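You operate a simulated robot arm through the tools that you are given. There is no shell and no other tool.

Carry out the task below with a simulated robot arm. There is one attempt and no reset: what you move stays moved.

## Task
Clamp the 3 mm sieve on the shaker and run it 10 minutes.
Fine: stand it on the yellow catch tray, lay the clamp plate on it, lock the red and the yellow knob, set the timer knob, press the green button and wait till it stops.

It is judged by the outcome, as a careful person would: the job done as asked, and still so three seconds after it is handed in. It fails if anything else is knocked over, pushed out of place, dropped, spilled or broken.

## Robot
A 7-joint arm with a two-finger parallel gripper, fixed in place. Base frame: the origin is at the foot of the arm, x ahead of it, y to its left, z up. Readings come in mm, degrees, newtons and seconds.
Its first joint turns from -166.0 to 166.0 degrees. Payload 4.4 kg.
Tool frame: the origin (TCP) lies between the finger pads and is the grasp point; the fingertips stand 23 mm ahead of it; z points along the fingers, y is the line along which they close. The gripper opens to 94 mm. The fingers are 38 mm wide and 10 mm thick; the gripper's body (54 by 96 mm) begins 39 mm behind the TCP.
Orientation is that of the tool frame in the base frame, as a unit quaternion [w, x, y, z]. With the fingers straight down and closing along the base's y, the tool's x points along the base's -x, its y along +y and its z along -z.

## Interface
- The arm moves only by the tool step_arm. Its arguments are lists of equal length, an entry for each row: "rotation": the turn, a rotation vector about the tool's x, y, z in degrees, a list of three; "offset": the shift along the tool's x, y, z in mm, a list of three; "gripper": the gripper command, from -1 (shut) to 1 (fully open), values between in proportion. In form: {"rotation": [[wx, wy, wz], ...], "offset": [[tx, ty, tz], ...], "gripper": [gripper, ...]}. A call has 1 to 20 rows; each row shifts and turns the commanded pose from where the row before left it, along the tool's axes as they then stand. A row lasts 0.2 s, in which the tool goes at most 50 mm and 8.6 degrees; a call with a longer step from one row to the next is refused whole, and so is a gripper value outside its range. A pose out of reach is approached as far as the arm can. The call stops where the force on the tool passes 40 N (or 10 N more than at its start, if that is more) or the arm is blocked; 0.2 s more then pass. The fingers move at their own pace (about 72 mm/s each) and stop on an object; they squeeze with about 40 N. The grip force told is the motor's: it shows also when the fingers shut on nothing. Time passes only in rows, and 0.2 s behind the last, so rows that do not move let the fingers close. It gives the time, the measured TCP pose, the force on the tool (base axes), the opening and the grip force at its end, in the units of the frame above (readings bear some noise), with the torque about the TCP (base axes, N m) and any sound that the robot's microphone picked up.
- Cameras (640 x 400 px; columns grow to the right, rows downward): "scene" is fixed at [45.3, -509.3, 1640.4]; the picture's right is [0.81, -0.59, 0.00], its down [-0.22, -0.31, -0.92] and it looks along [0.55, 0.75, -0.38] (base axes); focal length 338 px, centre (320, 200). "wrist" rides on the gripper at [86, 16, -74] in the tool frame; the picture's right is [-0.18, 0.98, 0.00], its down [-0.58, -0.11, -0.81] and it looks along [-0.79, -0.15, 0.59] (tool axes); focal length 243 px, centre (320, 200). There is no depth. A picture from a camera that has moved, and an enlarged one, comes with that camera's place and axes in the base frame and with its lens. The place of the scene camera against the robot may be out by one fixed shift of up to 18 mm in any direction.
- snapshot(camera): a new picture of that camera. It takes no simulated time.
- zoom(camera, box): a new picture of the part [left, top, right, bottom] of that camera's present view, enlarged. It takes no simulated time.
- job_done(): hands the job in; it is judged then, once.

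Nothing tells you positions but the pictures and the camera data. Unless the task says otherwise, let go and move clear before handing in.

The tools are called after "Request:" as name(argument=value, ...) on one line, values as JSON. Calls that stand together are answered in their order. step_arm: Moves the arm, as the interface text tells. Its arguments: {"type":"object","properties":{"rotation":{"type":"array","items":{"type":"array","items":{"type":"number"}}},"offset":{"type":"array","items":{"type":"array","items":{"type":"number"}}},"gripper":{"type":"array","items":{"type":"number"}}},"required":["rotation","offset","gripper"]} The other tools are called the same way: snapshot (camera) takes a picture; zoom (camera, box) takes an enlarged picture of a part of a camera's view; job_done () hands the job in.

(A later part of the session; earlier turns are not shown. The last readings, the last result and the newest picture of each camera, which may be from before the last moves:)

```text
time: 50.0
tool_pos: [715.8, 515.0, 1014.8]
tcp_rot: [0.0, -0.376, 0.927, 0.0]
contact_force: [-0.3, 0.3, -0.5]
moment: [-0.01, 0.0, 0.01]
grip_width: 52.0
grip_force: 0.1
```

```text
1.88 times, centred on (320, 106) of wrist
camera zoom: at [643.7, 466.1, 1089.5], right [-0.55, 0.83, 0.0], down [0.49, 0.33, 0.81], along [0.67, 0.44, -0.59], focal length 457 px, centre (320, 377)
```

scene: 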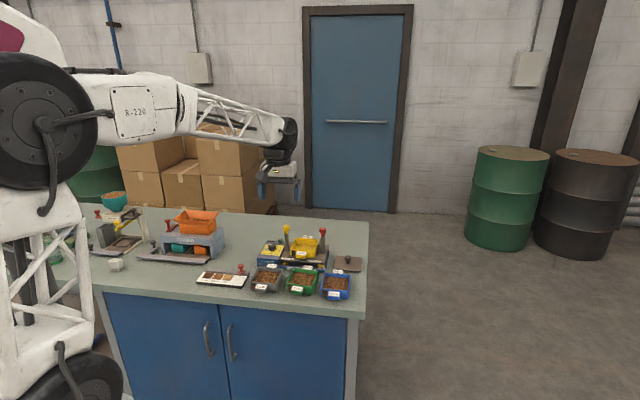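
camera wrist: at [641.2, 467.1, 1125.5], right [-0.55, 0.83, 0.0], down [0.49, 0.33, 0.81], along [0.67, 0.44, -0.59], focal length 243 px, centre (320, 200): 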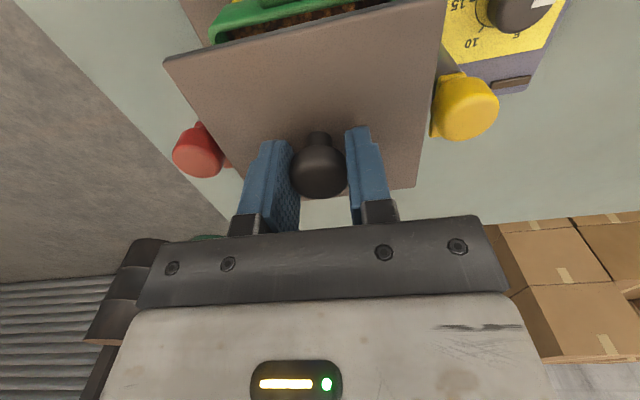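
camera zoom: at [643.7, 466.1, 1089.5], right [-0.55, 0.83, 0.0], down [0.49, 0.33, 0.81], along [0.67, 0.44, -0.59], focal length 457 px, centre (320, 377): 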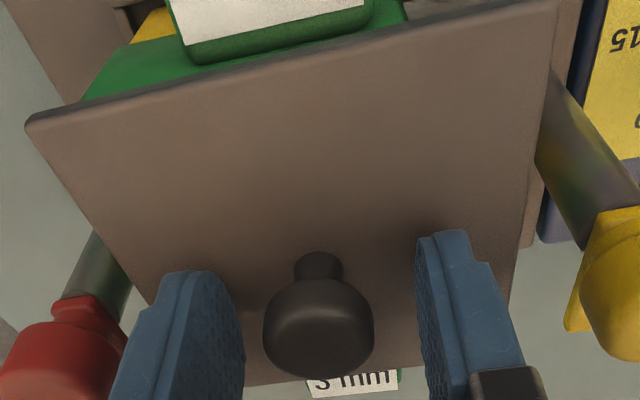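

The plate is lying on the sieve. I'll rise straight up and look at the knobs from above.

Request:
step_arm(rotation=[[0, 0, 0], [0, 0, 0], [0, 0, 0], [0, 0, 0], [0, 0, 0], [0, 0, 0], [0, 0, 0], [0, 0, 0]], offset=[[0, 0, -8], [0, 0, -15], [0, 0, -25], [0, 0, -30], [0, 0, -30], [30, 0, 0], [30, 0, 0], [0, 0, 0]], gripper=[0.1, 0.1, 0.1, 0.1, 0.1, 0.5, 1, 1])

Request:
snapshot(camera="wrist")

Request:
zoom(camera="wrist", box=[220, 40, 460, 190])

Request:
zoom(camera="scene", box=[260, 220, 340, 270])

```text
time: 51.8
tool_pos: [673.0, 472.9, 1123.5]
tcp_rot: [0.001, -0.375, 0.927, 0.001]
contact_force: [0.4, -0.8, -0.3]
moment: [-0.02, 0.03, 0.01]
grip_width: 94.0
grip_force: 0.0
```

```text
taken
camera wrist: at [599.4, 424.2, 1199.4], right [-0.55, 0.83, 0.0], down [0.49, 0.33, 0.81], along [0.67, 0.44, -0.59], focal length 243 px, centre (320, 200)
```

wrist: 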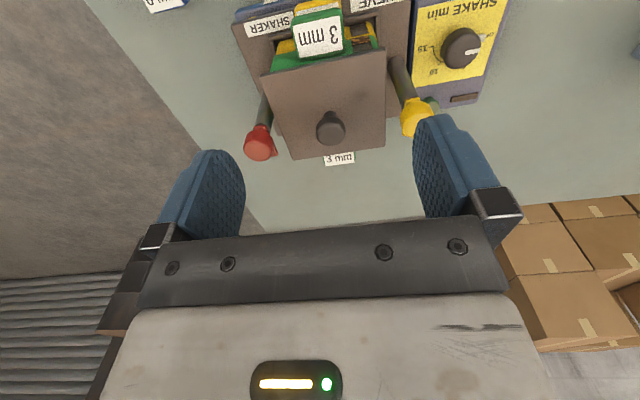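

```text
2.67 times, centred on (340, 115) of wrist
camera zoom: at [599.4, 424.2, 1199.4], right [-0.55, 0.83, 0.0], down [0.49, 0.33, 0.81], along [0.67, 0.44, -0.59], focal length 647 px, centre (267, 427)
```

zoom: 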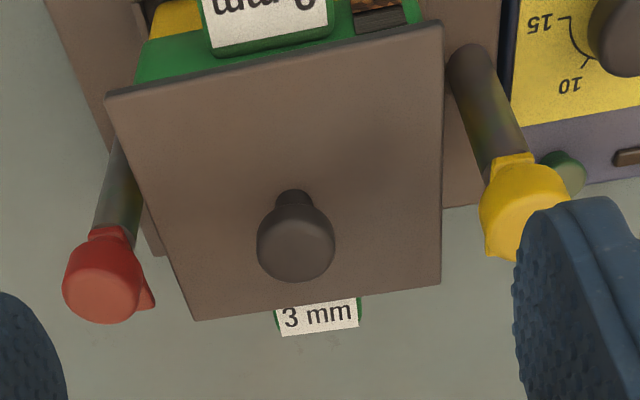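

```text
8.00 times, centred on (300, 245) of scene
camera zoom: at [45.3, -509.3, 1640.4], right [0.81, -0.59, 0.0], down [-0.22, -0.31, -0.92], along [0.55, 0.75, -0.38], focal length 2700 px, centre (480, -160)
```

zoom: 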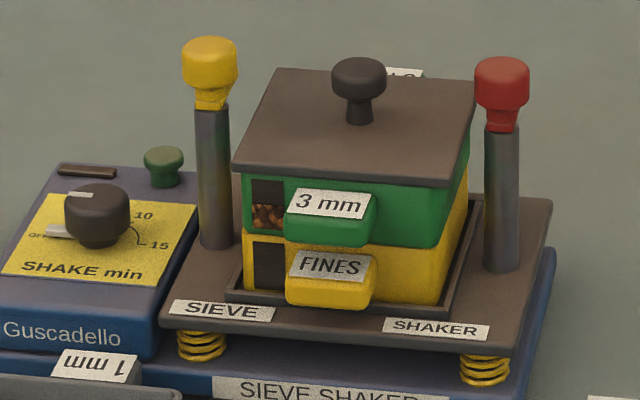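

The stack is complete: tray, 3 mm sieve and plate all aligned. Next I'll turn the red knob so its lug swings over the plate. I'll first move above it and pin down its axis, which I take to be near (766, 463) with the cap centre near z≈1018.

Request:
step_arm(rotation=[[0, 0, 0], [0, 0, 0], [0, 0, 0], [0, 0, 0]], offset=[[-30, -36, 0], [-30, -36, 0], [0, 0, 42], [0, 0, 0]], gripper=[0.5, 0.2, 0.2, 0.2])

Request:
snapshot(camera="wrist")

Request:
zoom(camera="wrist", box=[220, 40, 460, 190])

Request:
zoom(camera="scene", box=[290, 210, 354, 250])

```text
time: 52.8
tool_pos: [765.8, 462.2, 1083.2]
tcp_rot: [0.0, -0.375, 0.927, 0.0]
contact_force: [-0.1, -1.1, 0.4]
moment: [0.03, -0.01, 0.0]
grip_width: 56.3
grip_force: 0.0
```

```text
taken
camera wrist: at [693.6, 413.3, 1157.6], right [-0.55, 0.83, 0.0], down [0.49, 0.33, 0.81], along [0.67, 0.44, -0.59], focal length 243 px, centre (320, 200)
```

wrist: 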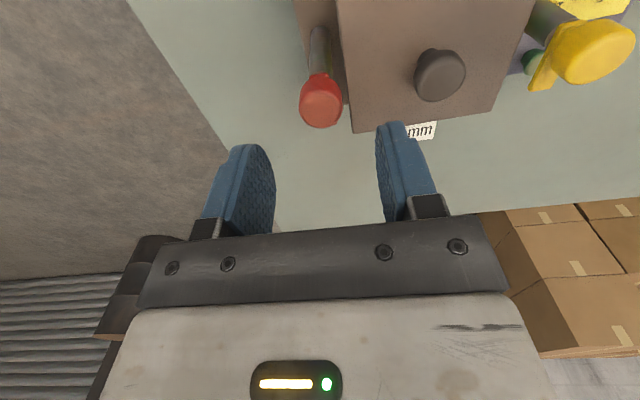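

```text
2.67 times, centred on (340, 115) of wrist
camera zoom: at [693.6, 413.3, 1157.6], right [-0.55, 0.83, 0.0], down [0.49, 0.33, 0.81], along [0.67, 0.44, -0.59], focal length 647 px, centre (267, 427)
```

zoom: 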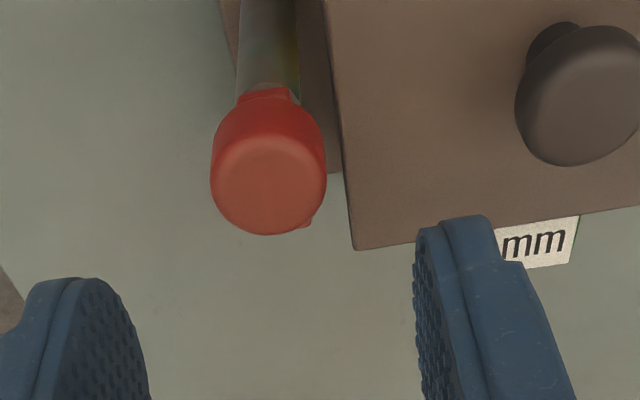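

```text
10.00 times, centred on (322, 230) of scene
camera zoom: at [45.3, -509.3, 1640.4], right [0.81, -0.59, 0.0], down [-0.22, -0.31, -0.92], along [0.55, 0.75, -0.38], focal length 3376 px, centre (300, -100)
```

zoom: 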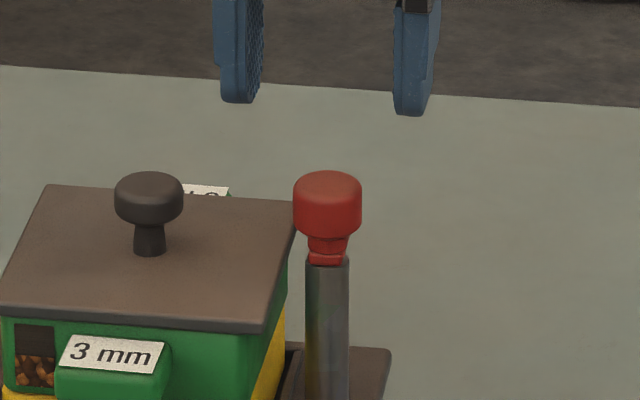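

The gripper is directly over the red cap. The lug is about 31 mm long, points to the rear and lies just above plate height, so it needs 90° counter-clockwise as seen from above. I'll lower around the cap.

Request:
step_arm(rotation=[[0, 0, 0], [0, 0, 0], [0, 0, 0], [0, 0, 0], [0, 0, 0]], offset=[[0, 0, 18], [0, 0, 18], [0, 0, 14], [0, 0, 8], [0, 0, 0]], gripper=[0.1, 0, 0, 0, 0])

Request:
snapshot(camera="wrist")

Request:
zoom(camera="scene", box=[295, 225, 343, 255])

```text
time: 54.0
tool_pos: [768.1, 461.9, 1023.9]
tcp_rot: [0.001, -0.376, 0.927, -0.001]
contact_force: [-0.1, -0.9, 0.0]
moment: [0.0, -0.02, 0.01]
grip_width: 47.0
grip_force: 0.0
```

```text
taken
camera wrist: at [695.1, 413.9, 1098.4], right [-0.55, 0.83, 0.0], down [0.49, 0.33, 0.81], along [0.67, 0.44, -0.59], focal length 243 px, centre (320, 200)
```

wrist: 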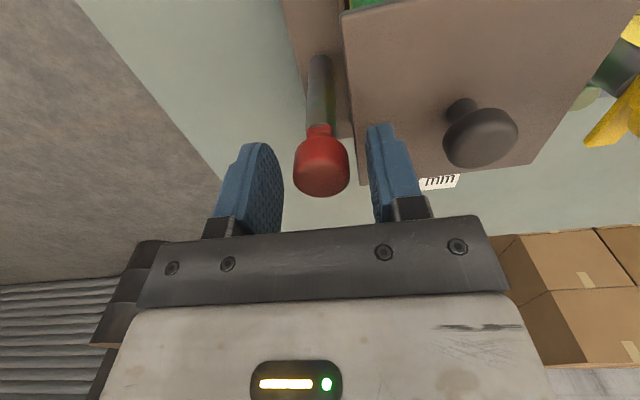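

```text
13.33 times, centred on (319, 240) of scene
camera zoom: at [45.3, -509.3, 1640.4], right [0.81, -0.59, 0.0], down [-0.22, -0.31, -0.92], along [0.55, 0.75, -0.38], focal length 4501 px, centre (333, -333)
```

zoom: 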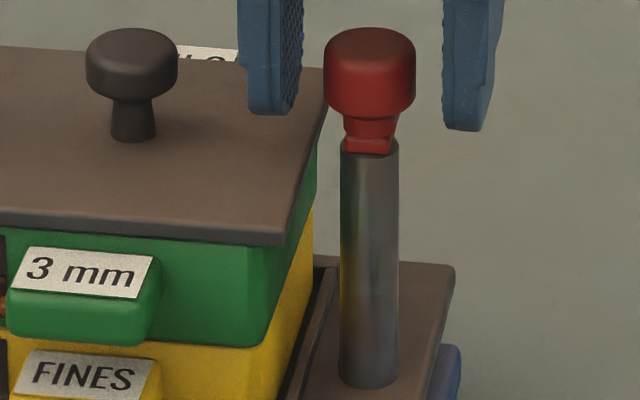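

The cap is centred between the pads. I'll close on it and start the turn with a small test rotation.

Request:
step_arm(rotation=[[0, 0, 0], [0, 0, 0], [0, 0, 0], [0, 0, -4], [0, 0, -6], [0, 0, -6], [0, 0, 0]], offset=[[0, 0, 0], [0, 0, 0], [0, 0, 0], [0, 0, 0], [0, 0, 0], [0, 0, 0], [0, 0, 0]], gripper=[-0.3, -1, -1, -1, -1, -1, -1])

Request:
snapshot(camera="wrist")

Request:
zoom(camera="scene", box=[295, 225, 343, 255])

```text
time: 55.6
tool_pos: [768.3, 462.6, 1023.5]
tcp_rot: [0.001, -0.501, 0.866, 0.0]
contact_force: [-11.8, -4.6, 16.4]
moment: [-0.5, 0.41, -0.02]
grip_width: 27.3
grip_force: 45.1
```

```text
taken
camera wrist: at [710.9, 395.9, 1098.3], right [-0.76, 0.65, 0.0], down [0.38, 0.45, 0.81], along [0.52, 0.61, -0.59], focal length 243 px, centre (320, 200)
```

wrist: 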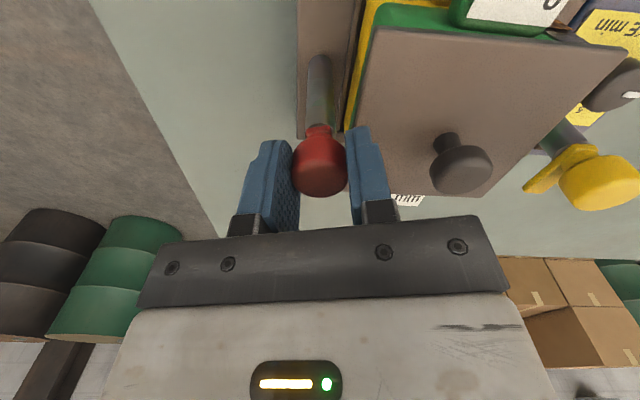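

```text
13.33 times, centred on (319, 240) of scene
camera zoom: at [45.3, -509.3, 1640.4], right [0.81, -0.59, 0.0], down [-0.22, -0.31, -0.92], along [0.55, 0.75, -0.38], focal length 4501 px, centre (333, -333)
```

zoom: 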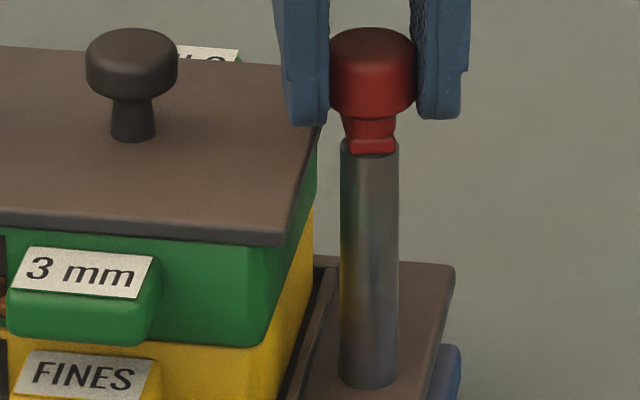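

The tool has turned 16° with little torque, but there is some side and upward force. I'll ease the tool slightly along that force and continue the turn in stages.

Request:
step_arm(rotation=[[0, 0, 0], [0, 0, -6], [0, 0, -6], [0, 0, -6], [0, 0, -6], [0, 0, 0]], offset=[[0.7, 0.5, -0.8], [0, 0, 0], [0, 0, 0], [0, 0, 0], [0, 0, 0], [0, 0, 0]], gripper=[-1, -1, -1, -1, -1, -1])

Request:
snapshot(camera="wrist")

Request:
zoom(camera="scene", box=[295, 225, 343, 255])

```text
time: 56.4
tool_pos: [767.4, 463.3, 1023.6]
tcp_rot: [0.001, -0.567, 0.823, 0.0]
contact_force: [7.7, 1.0, -3.2]
moment: [-0.06, -0.12, 0.01]
grip_width: 27.5
grip_force: 44.7
stopped in row 3: the force on the tool passed its limit at 41 N (the readings are from after the stop); the commanded pose is now the measured one
```

```text
taken
camera wrist: at [721.8, 387.7, 1098.2], right [-0.85, 0.52, 0.0], down [0.31, 0.5, 0.81], along [0.42, 0.69, -0.59], focal length 243 px, centre (320, 200)
```

wrist: 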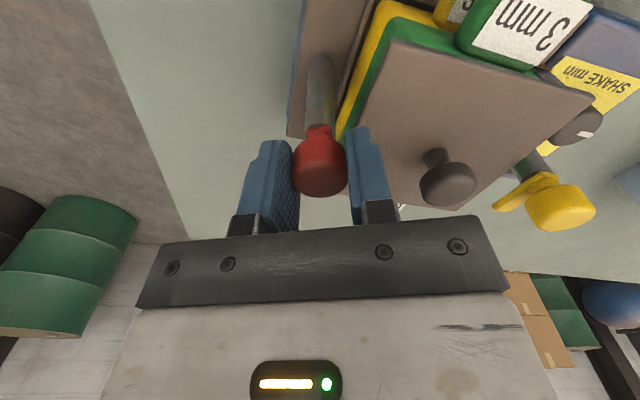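

```text
13.33 times, centred on (319, 240) of scene
camera zoom: at [45.3, -509.3, 1640.4], right [0.81, -0.59, 0.0], down [-0.22, -0.31, -0.92], along [0.55, 0.75, -0.38], focal length 4501 px, centre (333, -333)
```

zoom: 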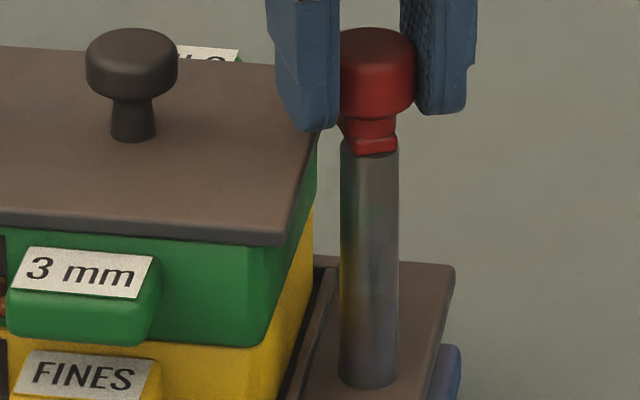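

The lug is turning with the tool, but a side force tripped the limit, so the tool centre is slightly off the knob's axis. I'll loosen the grip and look at the gaps either side to re-centre.

Request:
step_arm(rotation=[[0, 0, 0], [0, 0, 0], [0, 0, 0]], offset=[[0, 0, 0], [0, 0, 0], [0, 0, 0]], gripper=[-0.3, -0.25, -0.25])

Request:
zoom(camera="wrist", box=[240, 100, 400, 200])

Request:
zoom(camera="scene", box=[305, 225, 337, 245])

```text
time: 57.1
tool_pos: [766.9, 463.6, 1022.9]
tcp_rot: [0.001, -0.567, 0.824, 0.0]
contact_force: [-0.3, -0.1, -0.5]
moment: [0.02, -0.03, 0.03]
grip_width: 35.2
grip_force: 0.0
```

```text
4.00 times, centred on (320, 150) of wrist
camera zoom: at [721.5, 387.8, 1098.4], right [-0.85, 0.52, 0.0], down [0.31, 0.5, 0.81], along [0.42, 0.69, -0.59], focal length 970 px, centre (320, 400)
```

zoom: 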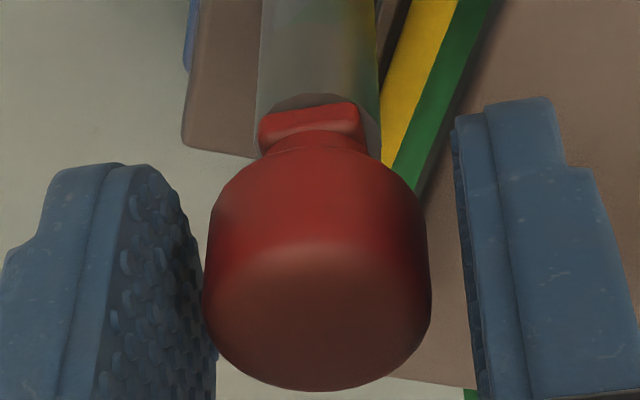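

```text
16.00 times, centred on (321, 235) of scene
camera zoom: at [45.3, -509.3, 1640.4], right [0.81, -0.59, 0.0], down [-0.22, -0.31, -0.92], along [0.55, 0.75, -0.38], focal length 5401 px, centre (304, -360)
```

zoom: 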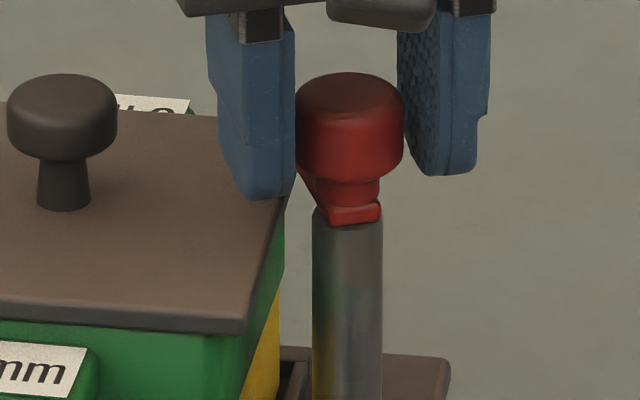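

The cap is now centred in both directions, and the lug has clearly begun to swing towards the plate. I'll re-grip and continue the turn.

Request:
step_arm(rotation=[[0, 0, 0], [0, 0, 0], [0, 0, 0], [0, 0, -4], [0, 0, -5], [0, 0, -5], [0, 0, 0]], offset=[[0, 0, 0], [0, 0, 0], [0, 0, 0], [0, 0, 0], [0, 0, 0], [0, 0, 0], [0, 0, 0]], gripper=[-0.5, -1, -1, -1, -1, -1, -1])

Request:
zoom(camera="wrist", box=[240, 80, 480, 230])

Request:
zoom(camera="scene", box=[305, 225, 337, 245])

```text
time: 58.8
tool_pos: [767.1, 462.0, 1024.5]
tcp_rot: [0.001, -0.663, 0.748, 0.0]
contact_force: [19.8, -10.2, -3.7]
moment: [-0.06, -0.32, -0.01]
grip_width: 27.2
grip_force: 44.9
```

```text
2.67 times, centred on (360, 155) of wrist
camera zoom: at [741.5, 378.7, 1098.5], right [-0.95, 0.3, 0.0], down [0.18, 0.56, 0.81], along [0.24, 0.77, -0.59], focal length 647 px, centre (213, 320)
```

zoom: 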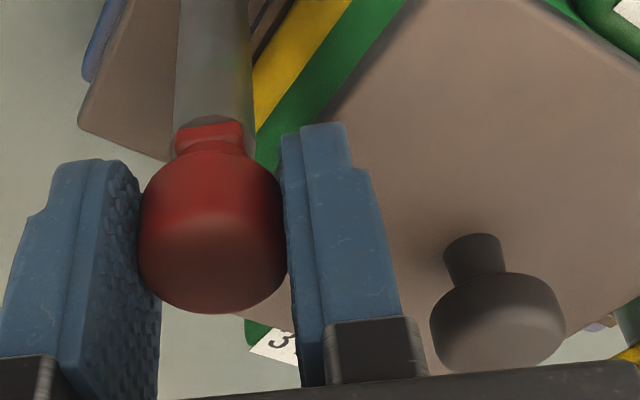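

```text
16.00 times, centred on (321, 235) of scene
camera zoom: at [45.3, -509.3, 1640.4], right [0.81, -0.59, 0.0], down [-0.22, -0.31, -0.92], along [0.55, 0.75, -0.38], focal length 5401 px, centre (304, -360)
```

zoom: 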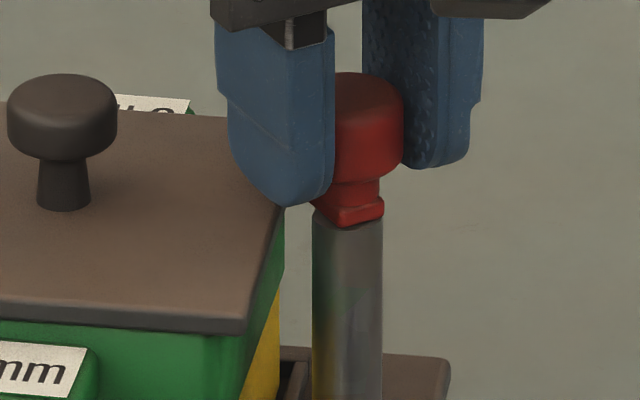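

Now at 39° of turn, with a side force along the closing direction showing the axis is about 1.3 mm off. I'll shift that way and carry on.

Request:
step_arm(rotation=[[0, 0, 0], [0, 0, 0]], offset=[[0.3, -1.3, 0], [0, 0, 0]], gripper=[-1, -1])

```text
time: 59.4
tool_pos: [766.2, 461.9, 1024.8]
tcp_rot: [0.001, -0.663, 0.748, 0.0]
contact_force: [-18.8, -12.6, 8.4]
moment: [-0.73, 0.54, 0.03]
grip_width: 27.6
grip_force: 45.1
```

The stiffness is about 30 N/mm, so that was twice too much. I'll take back about half.

Request:
step_arm(rotation=[[0, 0, 0], [0, 0, 0]], offset=[[0.4, 0.6, 0], [0, 0, 0]], gripper=[-1, -1])

```text
time: 60.0
tool_pos: [767.9, 462.7, 1023.9]
tcp_rot: [0.003, -0.663, 0.749, -0.001]
contact_force: [-11.0, 11.1, 7.3]
moment: [-0.03, 0.19, 0.01]
grip_width: 27.3
grip_force: 45.3
```

Request:
step_arm(rotation=[[0, 0, 0], [0, 0, -4], [0, 0, -4], [0, 0, 0]], offset=[[-0.15, 0.3, 0], [0, 0, 0], [0, 0, 0], [0, 0, 0]], gripper=[-1, -1, -1, -1])

Request:
zoom(camera="scene", box=[305, 225, 337, 245])

```text
time: 61.0
tool_pos: [767.8, 463.3, 1024.4]
tcp_rot: [-0.002, 0.714, -0.7, 0.0]
contact_force: [-1.1, 11.9, 6.7]
moment: [0.53, 0.02, 0.0]
grip_width: 27.5
grip_force: 45.1
```

```text
16.00 times, centred on (321, 235) of scene
camera zoom: at [45.3, -509.3, 1640.4], right [0.81, -0.59, 0.0], down [-0.22, -0.31, -0.92], along [0.55, 0.75, -0.38], focal length 5401 px, centre (304, -360)
```

zoom: 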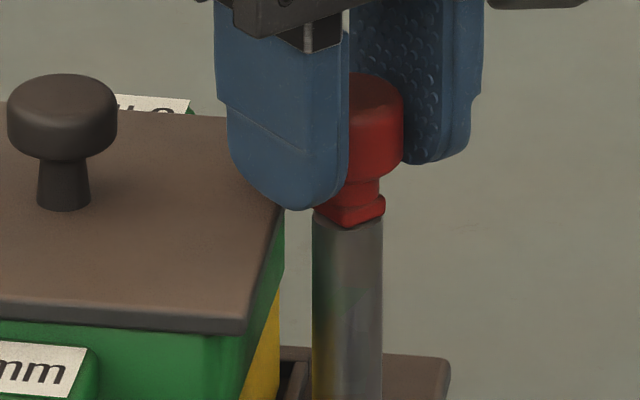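

The red knob is at 47° and the forces are moderate. I'll trim and continue.

Request:
step_arm(rotation=[[0, 0, 0], [0, 0, -5], [0, 0, -5], [0, 0, 0]], offset=[[-0.25, 0, -0.2], [0, 0, 0], [0, 0, 0], [0, 0, 0]], gripper=[-1, -1, -1, -1])

```text
time: 62.0
tool_pos: [767.6, 463.0, 1024.9]
tcp_rot: [-0.001, 0.772, -0.635, 0.001]
contact_force: [12.6, 10.1, -1.6]
moment: [0.33, -0.25, -0.02]
grip_width: 27.7
grip_force: 44.8
```

Request:
step_arm(rotation=[[0, 0, 0], [0, 0, -5], [0, 0, -5], [0, 0, 0]], offset=[[-0.15, -0.4, 0], [0, 0, 0], [0, 0, 0], [0, 0, 0]], gripper=[-1, -1, -1, -1])

Request:
zoom(camera="scene", box=[305, 225, 337, 245])

Request:
snapshot(camera="wrist")

```text
time: 63.0
tool_pos: [766.5, 462.6, 1024.8]
tcp_rot: [-0.001, 0.825, -0.566, 0.001]
contact_force: [-5.3, 4.4, 5.6]
moment: [0.12, 0.16, 0.0]
grip_width: 27.4
grip_force: 44.8
```

```text
16.00 times, centred on (321, 235) of scene
camera zoom: at [45.3, -509.3, 1640.4], right [0.81, -0.59, 0.0], down [-0.22, -0.31, -0.92], along [0.55, 0.75, -0.38], focal length 5401 px, centre (304, -360)
```

zoom: 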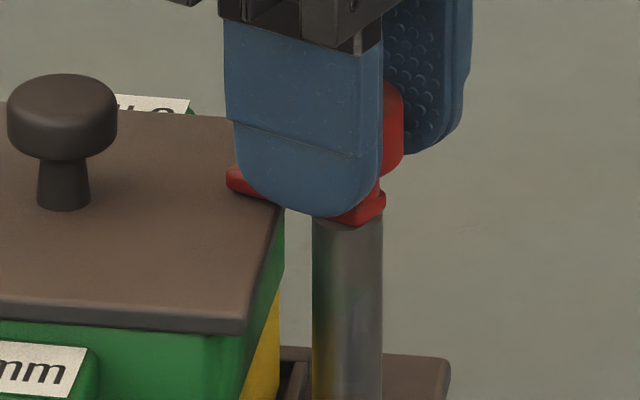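

```text
taken
camera wrist: at [784.2, 376.0, 1098.5], right [-0.98, -0.18, 0.0], down [-0.11, 0.58, 0.81], along [-0.15, 0.79, -0.59], focal length 243 px, centre (320, 200)
```

wrist: 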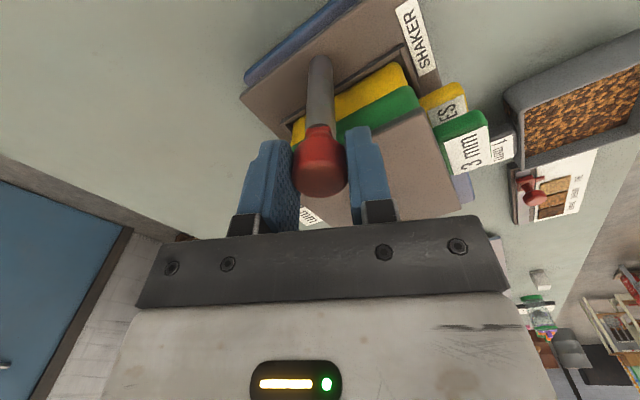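

The lug's tip is now over the plate's edge at 67° of turn. I'll continue towards 90°.

Request:
step_arm(rotation=[[0, 0, 0], [0, 0, -5], [0, 0, -5], [0, 0, 0]], offset=[[-0.1, 0.1, 0], [0, 0, 0], [0, 0, 0], [0, 0, 0]], gripper=[-1, -1, -1, -1])

```text
time: 64.0
tool_pos: [766.6, 462.2, 1023.2]
tcp_rot: [-0.001, 0.871, -0.491, 0.001]
contact_force: [4.6, 4.9, 3.9]
moment: [0.26, -0.01, 0.03]
grip_width: 27.6
grip_force: 45.3
```

Request:
step_arm(rotation=[[0, 0, 0], [0, 0, -5], [0, 0, -5], [0, 0, 0]], offset=[[0, -0.1, 0], [0, 0, 0], [0, 0, 0], [0, 0, 0]], gripper=[-1, -1, -1, -1])

Request:
zoom(camera="scene", box=[305, 225, 337, 245])

```text
time: 65.0
tool_pos: [768.3, 461.9, 1024.1]
tcp_rot: [-0.001, 0.91, -0.414, 0.001]
contact_force: [20.4, -10.2, 2.4]
moment: [-0.18, -0.37, -0.01]
grip_width: 27.7
grip_force: 45.3
```

```text
16.00 times, centred on (321, 235) of scene
camera zoom: at [45.3, -509.3, 1640.4], right [0.81, -0.59, 0.0], down [-0.22, -0.31, -0.92], along [0.55, 0.75, -0.38], focal length 5401 px, centre (304, -360)
```

zoom: 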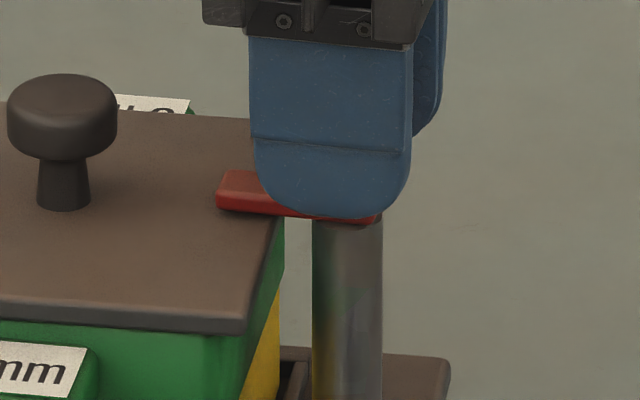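

Request:
step_arm(rotation=[[0, 0, 0], [0, 0, -2], [0, 0, -2], [0, 0, 0]], offset=[[0.4, -0.2, 0], [0, 0, 0], [0, 0, 0], [0, 0, 0]], gripper=[-1, -1, -1, -1])

Request:
zoom(camera="scene", box=[305, 225, 337, 245])

Request:
snapshot(camera="wrist")

```text
time: 66.0
tool_pos: [767.8, 463.3, 1024.3]
tcp_rot: [0.0, 0.924, -0.382, 0.001]
contact_force: [12.9, -12.3, -8.3]
moment: [0.01, 0.01, -0.19]
grip_width: 27.5
grip_force: 45.3
```

```text
16.00 times, centred on (321, 235) of scene
camera zoom: at [45.3, -509.3, 1640.4], right [0.81, -0.59, 0.0], down [-0.22, -0.31, -0.92], along [0.55, 0.75, -0.38], focal length 5401 px, centre (304, -360)
```

zoom: 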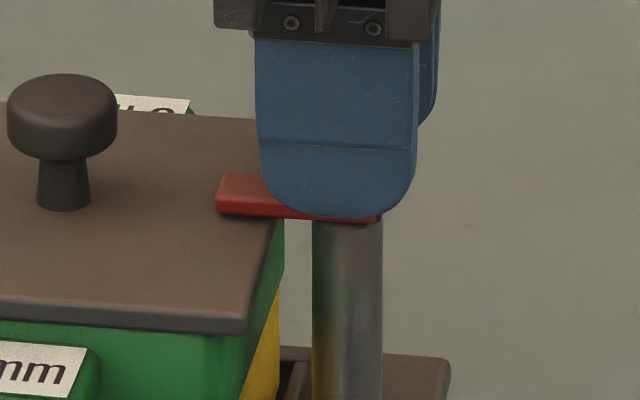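

```text
taken
camera wrist: at [818.1, 390.2, 1098.6], right [-0.82, -0.57, 0.0], down [-0.34, 0.49, 0.81], along [-0.46, 0.67, -0.59], focal length 243 px, centre (320, 200)
```

wrist: 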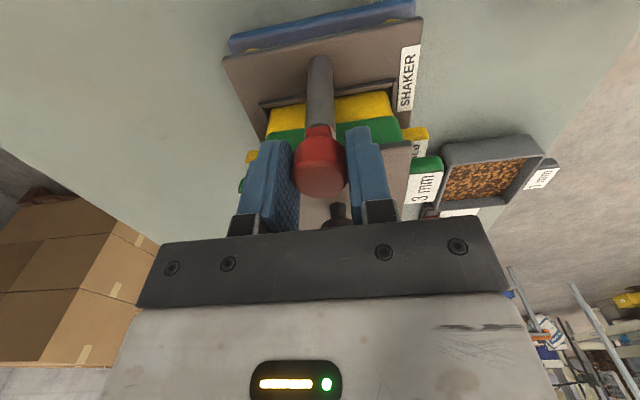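

At 90° the torque rises against a stop, and the red lug lies across the plate. I'll release the cap, rise and verify.

Request:
step_arm(rotation=[[0, 0, 0], [0, 0, 0], [0, 0, 0], [0, 0, 0], [0, 0, 0], [0, 0, 0], [0, 0, 0]], offset=[[0, 0, 0], [0, 0, 0], [0, 0, 0], [0, 0, -10], [0, 0, -25], [0, 0, -30], [0, 0, 0]], gripper=[-0.3, -0.1, 0, 0, 0, 0, 0])

Request:
zoom(camera="scene", box=[285, 220, 341, 255])

Request:
snapshot(camera="wrist")

```text
time: 67.5
tool_pos: [768.3, 462.5, 1090.1]
tcp_rot: [-0.001, 0.924, -0.382, 0.001]
contact_force: [0.3, 0.9, 0.2]
moment: [0.02, 0.02, -0.05]
grip_width: 47.1
grip_force: 0.0
```

```text
11.43 times, centred on (313, 238) of scene
camera zoom: at [45.3, -509.3, 1640.4], right [0.81, -0.59, 0.0], down [-0.22, -0.31, -0.92], along [0.55, 0.75, -0.38], focal length 3858 px, centre (400, -229)
```

zoom: 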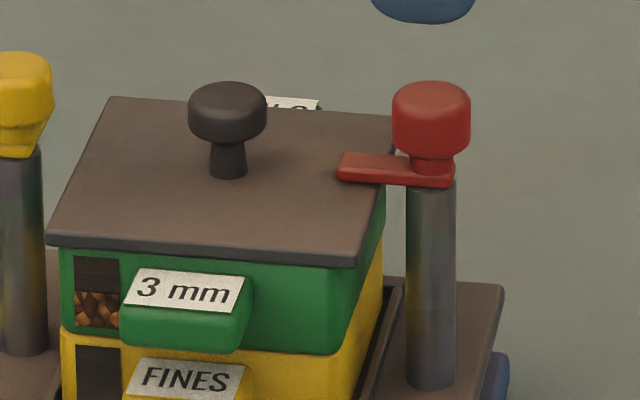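

```text
taken
camera wrist: at [818.8, 389.7, 1164.8], right [-0.82, -0.57, 0.0], down [-0.34, 0.49, 0.81], along [-0.46, 0.67, -0.59], focal length 243 px, centre (320, 200)
```

wrist: 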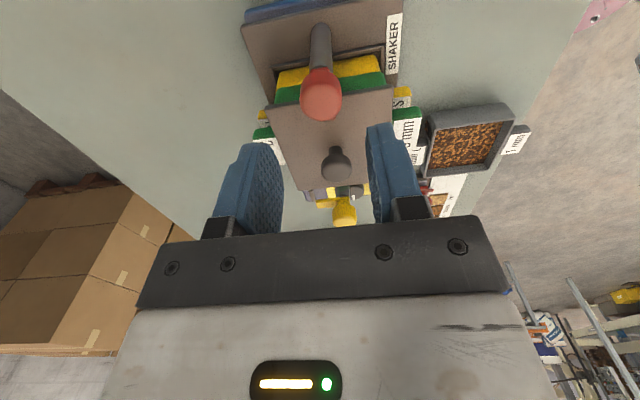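

The red lug is across the plate against its stop. I'll turn the tool back and move over the yellow knob, near (660, 566).

Request:
step_arm(rotation=[[0, 0, 8.3], [0, 0, 8.3], [0, 0, 8.3], [0, 0, 8.3], [0, 0, 8.3], [0, 0, 8.3], [0, 0, 8.3], [0, 0, 8.3], [0, 0, 8.3], [0, 0, 8.3], [0, 0, 8], [0, 0, 0], [0, 0, 0], [0, 0, 0], [0, 0, 0], [0, 0, 0]], offset=[[0, 0, 0], [0, 0, 0], [0, 0, 0], [0, 0, 0], [0, 0, 0], [0, 0, 0], [0, 0, 0], [0, 0, 0], [0, 0, 0], [0, 0, 0], [0, 0, 0], [1.3, 37.3, 0], [1.3, 37.3, 0], [1.3, 37.3, 0], [1.3, 37.3, 0], [0, 0, 0]], gripper=[0, 0, 0, 0, 0, 0, 0, 0, 0, 0, 0, 0, 0, 0, 0, 0])

Request:
snapshot(camera="wrist")

Request:
zoom(camera="wrist", box=[220, 40, 460, 190])

```text
time: 71.0
tool_pos: [661.2, 566.6, 1090.7]
tcp_rot: [0.002, -0.376, 0.927, 0.0]
contact_force: [0.8, 0.0, 0.7]
moment: [0.0, -0.03, 0.03]
grip_width: 46.8
grip_force: 0.0
```

```text
taken
camera wrist: at [588.7, 517.8, 1164.9], right [-0.55, 0.83, 0.0], down [0.49, 0.33, 0.81], along [0.67, 0.45, -0.59], focal length 243 px, centre (320, 200)
```

wrist: 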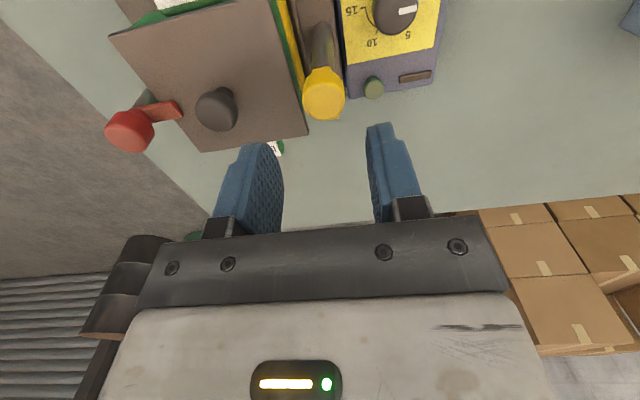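

```text
2.67 times, centred on (340, 115) of wrist
camera zoom: at [588.7, 517.8, 1164.9], right [-0.55, 0.83, 0.0], down [0.49, 0.33, 0.81], along [0.67, 0.45, -0.59], focal length 647 px, centre (267, 427)
```

zoom: 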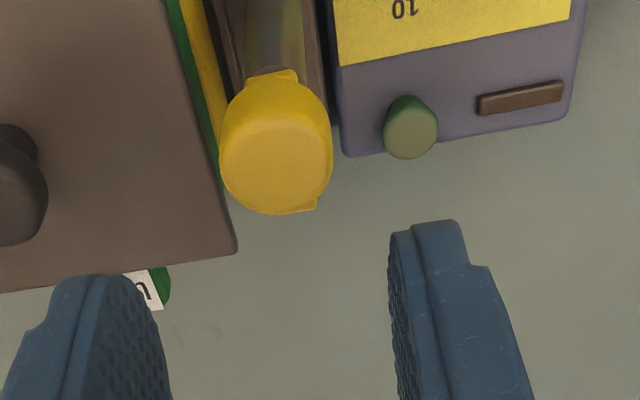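

The yellow cap is about 1 mm further back and 1.4 mm left of the tool centre. I'll correct that and lower around it.

Request:
step_arm(rotation=[[0, 0, 0], [0, 0, 0], [0, 0, 0], [0, 0, 0], [0, 0, 0], [0, 0, 0]], offset=[[-1.1, 1.4, 0], [0, 0, 20], [0, 0, 20], [0, 0, 18], [0, 0, 9], [0, 0, 0]], gripper=[0, 0, 0, 0, 0, 0])

Request:
zoom(camera="wrist", box=[240, 100, 400, 200])

Request:
zoom(camera="scene", box=[270, 222, 310, 247])

```text
time: 72.3
tool_pos: [659.6, 569.1, 1021.9]
tcp_rot: [0.002, -0.376, 0.927, 0.0]
contact_force: [-0.2, 0.6, 0.4]
moment: [-0.04, -0.03, 0.03]
grip_width: 47.1
grip_force: 0.1
```

```text
4.00 times, centred on (320, 150) of wrist
camera zoom: at [587.4, 520.3, 1096.4], right [-0.55, 0.83, 0.0], down [0.49, 0.33, 0.81], along [0.67, 0.45, -0.59], focal length 970 px, centre (320, 400)
```

zoom: 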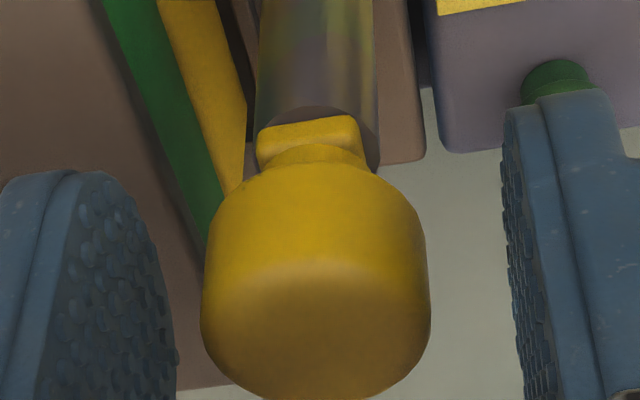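

```text
16.00 times, centred on (290, 234) of scene
camera zoom: at [45.3, -509.3, 1640.4], right [0.81, -0.59, 0.0], down [-0.22, -0.31, -0.92], along [0.55, 0.75, -0.38], focal length 5401 px, centre (800, -352)
```

zoom: 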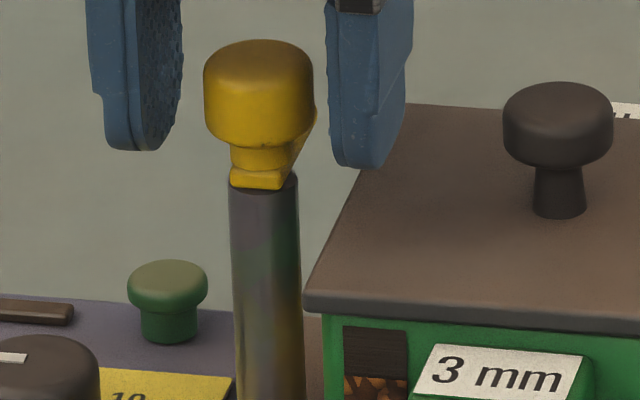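

Nearly centred. I'll trim by about half a millimetre, close and read the force before turning.

Request:
step_arm(rotation=[[0, 0, 0], [0, 0, 0], [0, 0, 0], [0, 0, 0]], offset=[[-0.6, -0.3, -1.5], [0, 0, 0], [0, 0, 0], [0, 0, 0]], gripper=[0, -0.4, -1, -1])

```text
time: 73.3
tool_pos: [661.3, 569.1, 1023.9]
tcp_rot: [0.002, -0.375, 0.927, 0.0]
contact_force: [-3.6, 4.0, -0.2]
moment: [0.06, 0.04, 0.04]
grip_width: 27.8
grip_force: 44.9
```

Forces are small. I'll begin turning clockwise, as seen from above.

Request:
step_arm(rotation=[[0, 0, 0], [0, 0, 4], [0, 0, 5], [0, 0, 5], [0, 0, 0]], offset=[[0, 0.2, 0], [0, 0, 0], [0, 0, 0], [0, 0, 0], [0, 0, 0]], gripper=[-1, -1, -1, -1, -1])

Request:
zoom(camera="scene", box=[270, 222, 310, 247])

```text
time: 74.5
tool_pos: [661.4, 569.8, 1025.0]
tcp_rot: [0.002, -0.26, 0.966, 0.001]
contact_force: [6.7, 16.8, 6.3]
moment: [0.32, -0.15, -0.02]
grip_width: 27.5
grip_force: 44.6
```

```text
16.00 times, centred on (290, 234) of scene
camera zoom: at [45.3, -509.3, 1640.4], right [0.81, -0.59, 0.0], down [-0.22, -0.31, -0.92], along [0.55, 0.75, -0.38], focal length 5401 px, centre (800, -352)
```

zoom: 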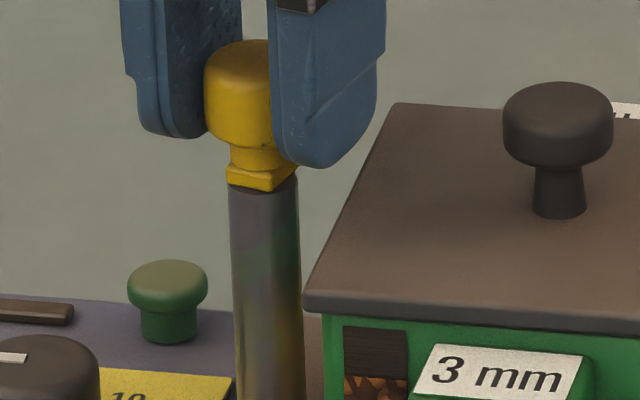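

Request:
step_arm(rotation=[[0, 0, 0], [0, 0, 5], [0, 0, 5], [0, 0, 0]], offset=[[-0.3, 0.3, 0], [0, 0, 0], [0, 0, 0], [0, 0, 0]], gripper=[-1, -1, -1, -1])

```text
time: 75.5
tool_pos: [660.7, 568.2, 1024.7]
tcp_rot: [0.001, -0.174, 0.985, 0.001]
contact_force: [-12.8, 18.4, 12.2]
moment: [0.36, 0.05, 0.06]
grip_width: 27.5
grip_force: 45.0
```

Request:
step_arm(rotation=[[0, 0, 0], [0, 0, 5], [0, 0, 5], [0, 0, 0]], offset=[[0.15, 0.6, -0.3], [0, 0, 0], [0, 0, 0], [0, 0, 0]], gripper=[-1, -1, -1, -1])

```text
time: 76.5
tool_pos: [659.3, 570.4, 1023.7]
tcp_rot: [0.001, -0.087, 0.996, -0.001]
contact_force: [-15.2, 14.4, 3.6]
moment: [0.35, -0.29, 0.01]
grip_width: 27.5
grip_force: 45.3
```

Request:
step_arm(rotation=[[0, 0, 0], [0, 0, 5], [0, 0, 5], [0, 0, 0]], offset=[[0.25, 0.45, 0], [0, 0, 0], [0, 0, 0], [0, 0, 0]], gripper=[-1, -1, -1, -1])

Request:
zoom(camera="scene", box=[270, 222, 310, 247])

```text
time: 77.5
tool_pos: [660.8, 569.6, 1024.3]
tcp_rot: [0.001, -0.001, 1.0, 0.0]
contact_force: [7.5, 14.3, -14.3]
moment: [0.29, -0.59, 0.01]
grip_width: 27.6
grip_force: 45.1
```

```text
16.00 times, centred on (290, 234) of scene
camera zoom: at [45.3, -509.3, 1640.4], right [0.81, -0.59, 0.0], down [-0.22, -0.31, -0.92], along [0.55, 0.75, -0.38], focal length 5401 px, centre (800, -352)
```

zoom: 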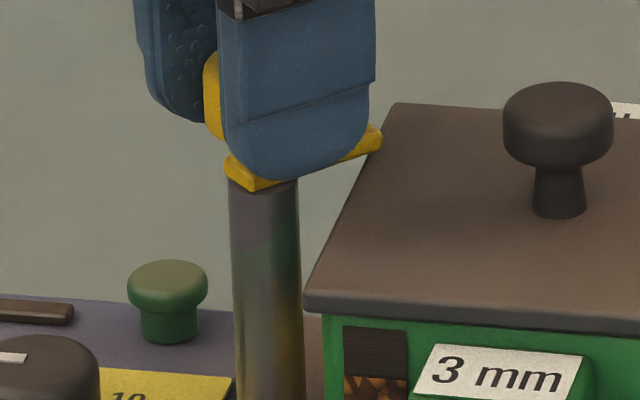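

Halfway round. The lug is following and approaching the plate, so I'll keep going.

Request:
step_arm(rotation=[[0, 0, 0], [0, 0, 5], [0, 0, 5], [0, 0, 0]], offset=[[-0.1, 0.4, 0.3], [0, 0, 0], [0, 0, 0], [0, 0, 0]], gripper=[-1, -1, -1, -1])

```text
time: 78.5
tool_pos: [660.1, 570.0, 1024.5]
tcp_rot: [0.0, 0.087, 0.996, 0.001]
contact_force: [-7.9, -11.2, 6.9]
moment: [-0.27, 0.03, -0.06]
grip_width: 27.6
grip_force: 45.0
stopped in row 4: the force on the tool passed its limit at 42 N (the readings are from after the stop); the commanded pose is now the measured one
```

Request:
step_arm(rotation=[[0, 0, 0], [0, 0, 0]], offset=[[0.1, -0.35, 0], [0, 0, 0]], gripper=[-1, -1])

Request:
zoom(camera="scene", box=[270, 222, 310, 247])

```text
time: 79.1
tool_pos: [659.5, 569.3, 1024.0]
tcp_rot: [0.0, 0.086, 0.996, 0.0]
contact_force: [0.3, -11.9, 11.0]
moment: [-0.12, 0.29, 0.01]
grip_width: 27.3
grip_force: 45.0
```

```text
16.00 times, centred on (290, 234) of scene
camera zoom: at [45.3, -509.3, 1640.4], right [0.81, -0.59, 0.0], down [-0.22, -0.31, -0.92], along [0.55, 0.75, -0.38], focal length 5401 px, centre (800, -352)
```

zoom: 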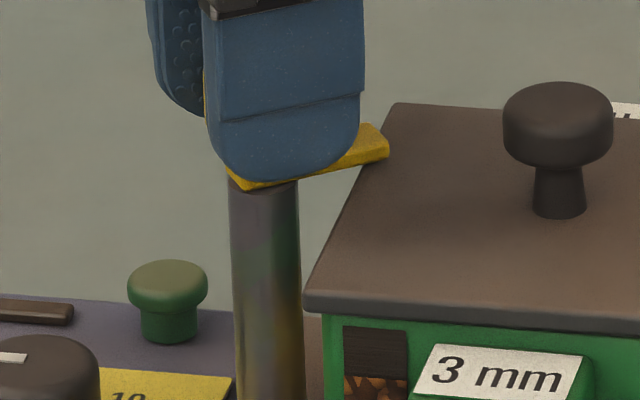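

Request:
step_arm(rotation=[[0, 0, 0], [0, 0, 4], [0, 0, 4], [0, 0, 0]], offset=[[0, -0.35, -0.3], [0, 0, 0], [0, 0, 0], [0, 0, 0]], gripper=[-1, -1, -1, -1])

```text
time: 80.1
tool_pos: [661.3, 568.9, 1023.3]
tcp_rot: [0.001, 0.156, 0.988, -0.001]
contact_force: [-2.1, -14.1, 18.9]
moment: [-0.4, -0.46, -0.02]
grip_width: 27.8
grip_force: 44.3
```

Request:
step_arm(rotation=[[0, 0, 0], [0, 0, 4], [0, 0, 4], [0, 0, 0]], offset=[[0, -0.4, -0.5], [0, 0, 0], [0, 0, 0], [0, 0, 0]], gripper=[-1, -1, -1, -1])

Request:
zoom(camera="scene", box=[270, 222, 310, 247])

```text
time: 81.1
tool_pos: [661.3, 570.8, 1024.4]
tcp_rot: [0.001, 0.223, 0.975, 0.0]
contact_force: [9.0, 17.8, -0.6]
moment: [0.21, -0.29, 0.0]
grip_width: 27.7
grip_force: 44.7
```

```text
16.00 times, centred on (290, 234) of scene
camera zoom: at [45.3, -509.3, 1640.4], right [0.81, -0.59, 0.0], down [-0.22, -0.31, -0.92], along [0.55, 0.75, -0.38], focal length 5401 px, centre (800, -352)
```

zoom: 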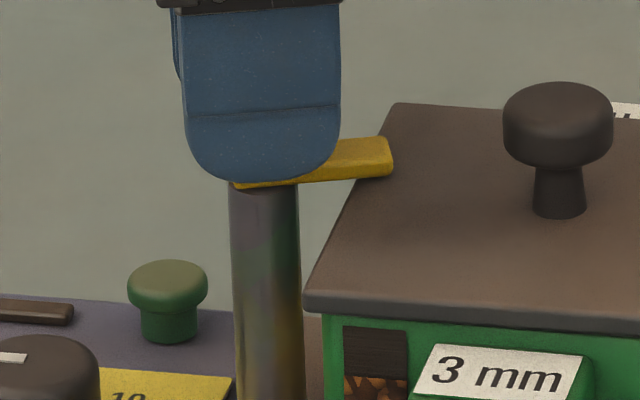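

Request:
step_arm(rotation=[[0, 0, 0], [0, 0, 4], [0, 0, 4], [0, 0, 0]], offset=[[0, 0.5, 0], [0, 0, 0], [0, 0, 0], [0, 0, 0]], gripper=[-1, -1, -1, -1])

```text
time: 82.1
tool_pos: [661.3, 569.7, 1023.4]
tcp_rot: [0.0, 0.293, 0.956, 0.0]
contact_force: [5.6, 6.9, 6.5]
moment: [0.17, -0.05, -0.02]
grip_width: 27.6
grip_force: 45.2
```

Request:
step_arm(rotation=[[0, 0, 0], [0, 0, 4], [0, 0, 4], [0, 0, 0]], offset=[[0, 0.2, 0], [0, 0, 0], [0, 0, 0], [0, 0, 0]], gripper=[-1, -1, -1, -1])

Request:
zoom(camera="scene", box=[270, 222, 310, 247])

```text
time: 83.1
tool_pos: [660.3, 569.9, 1024.6]
tcp_rot: [0.001, 0.359, 0.933, -0.001]
contact_force: [2.3, 19.9, -2.8]
moment: [0.24, -0.12, -0.01]
grip_width: 27.3
grip_force: 45.3
```

```text
16.00 times, centred on (290, 234) of scene
camera zoom: at [45.3, -509.3, 1640.4], right [0.81, -0.59, 0.0], down [-0.22, -0.31, -0.92], along [0.55, 0.75, -0.38], focal length 5401 px, centre (800, -352)
```

zoom: 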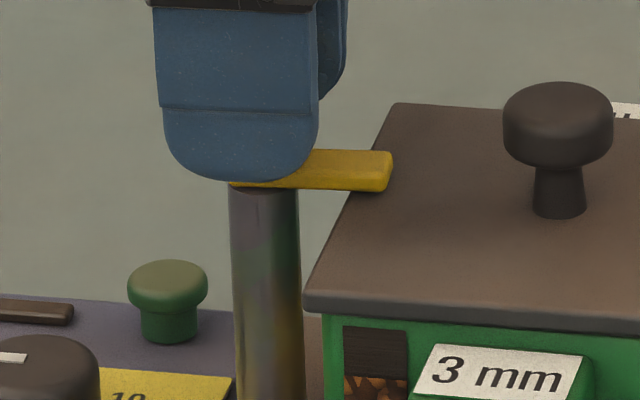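

Request:
step_arm(rotation=[[0, 0, 0], [0, 0, 2.5], [0, 0, 2.5], [0, 0, 0]], offset=[[0.25, 0.4, 0], [0, 0, 0], [0, 0, 0], [0, 0, 0]], gripper=[-1, -1, -1, -1])

Request:
zoom(camera="scene", box=[270, 222, 310, 247])

```text
time: 84.1
tool_pos: [660.6, 570.2, 1023.7]
tcp_rot: [0.001, 0.398, 0.917, 0.0]
contact_force: [7.8, 10.6, -2.6]
moment: [0.17, -0.21, 0.24]
grip_width: 27.2
grip_force: 44.8
stopped in row 4: the force on the tool passed its limit at 41 N (the readings are from after the stop); the commanded pose is now the measured one
```

```text
16.00 times, centred on (290, 234) of scene
camera zoom: at [45.3, -509.3, 1640.4], right [0.81, -0.59, 0.0], down [-0.22, -0.31, -0.92], along [0.55, 0.75, -0.38], focal length 5401 px, centre (800, -352)
```

zoom: 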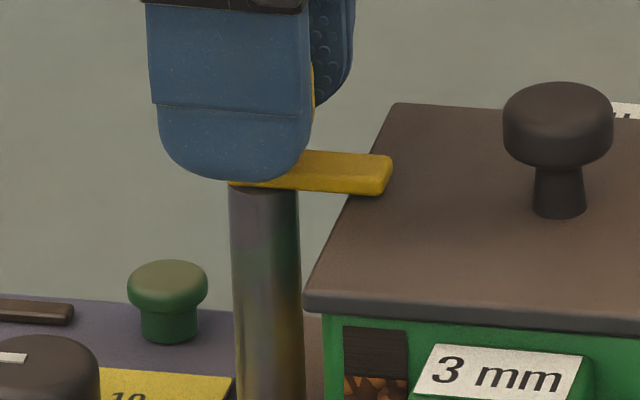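

The torque has risen to 0.24 N·m against the stop at about 91°, so the yellow lug is fully across. I'll release, rise and check both clamps.

Request:
step_arm(rotation=[[0, 0, 0], [0, 0, 0], [0, 0, 0], [0, 0, 0], [0, 0, 0], [0, 0, 0], [0, 0, 0]], offset=[[0, 0, 0], [0, 0, 0], [0, 0, 0], [0, 0, -10], [0, 0, -30], [0, 0, -35], [0, 0, 0]], gripper=[-0.3, -0.1, 0, 0, 0, 0, 0])

Request:
zoom(camera="scene", box=[265, 220, 345, 270])

Request:
zoom(camera="scene", box=[256, 235, 296, 260])

```text
time: 85.7
tool_pos: [659.8, 566.3, 1100.0]
tcp_rot: [0.001, 0.398, 0.917, 0.0]
contact_force: [-0.6, 0.3, 0.1]
moment: [-0.01, 0.0, 0.02]
grip_width: 47.1
grip_force: 0.1
```

```text
8.00 times, centred on (305, 245) of scene
camera zoom: at [45.3, -509.3, 1640.4], right [0.81, -0.59, 0.0], down [-0.22, -0.31, -0.92], along [0.55, 0.75, -0.38], focal length 2700 px, centre (440, -160)
```

zoom: 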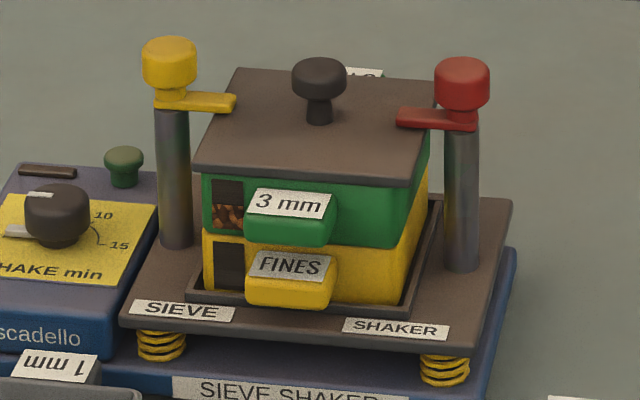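

```text
16.00 times, centred on (276, 248) of scene
camera zoom: at [45.3, -509.3, 1640.4], right [0.81, -0.59, 0.0], down [-0.22, -0.31, -0.92], along [0.55, 0.75, -0.38], focal length 5401 px, centre (1024, -560)
```

zoom: 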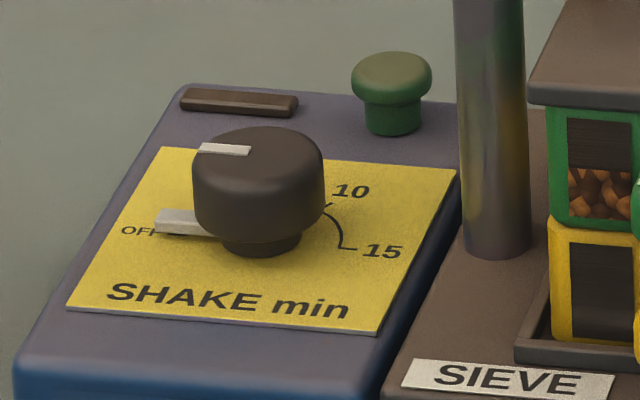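

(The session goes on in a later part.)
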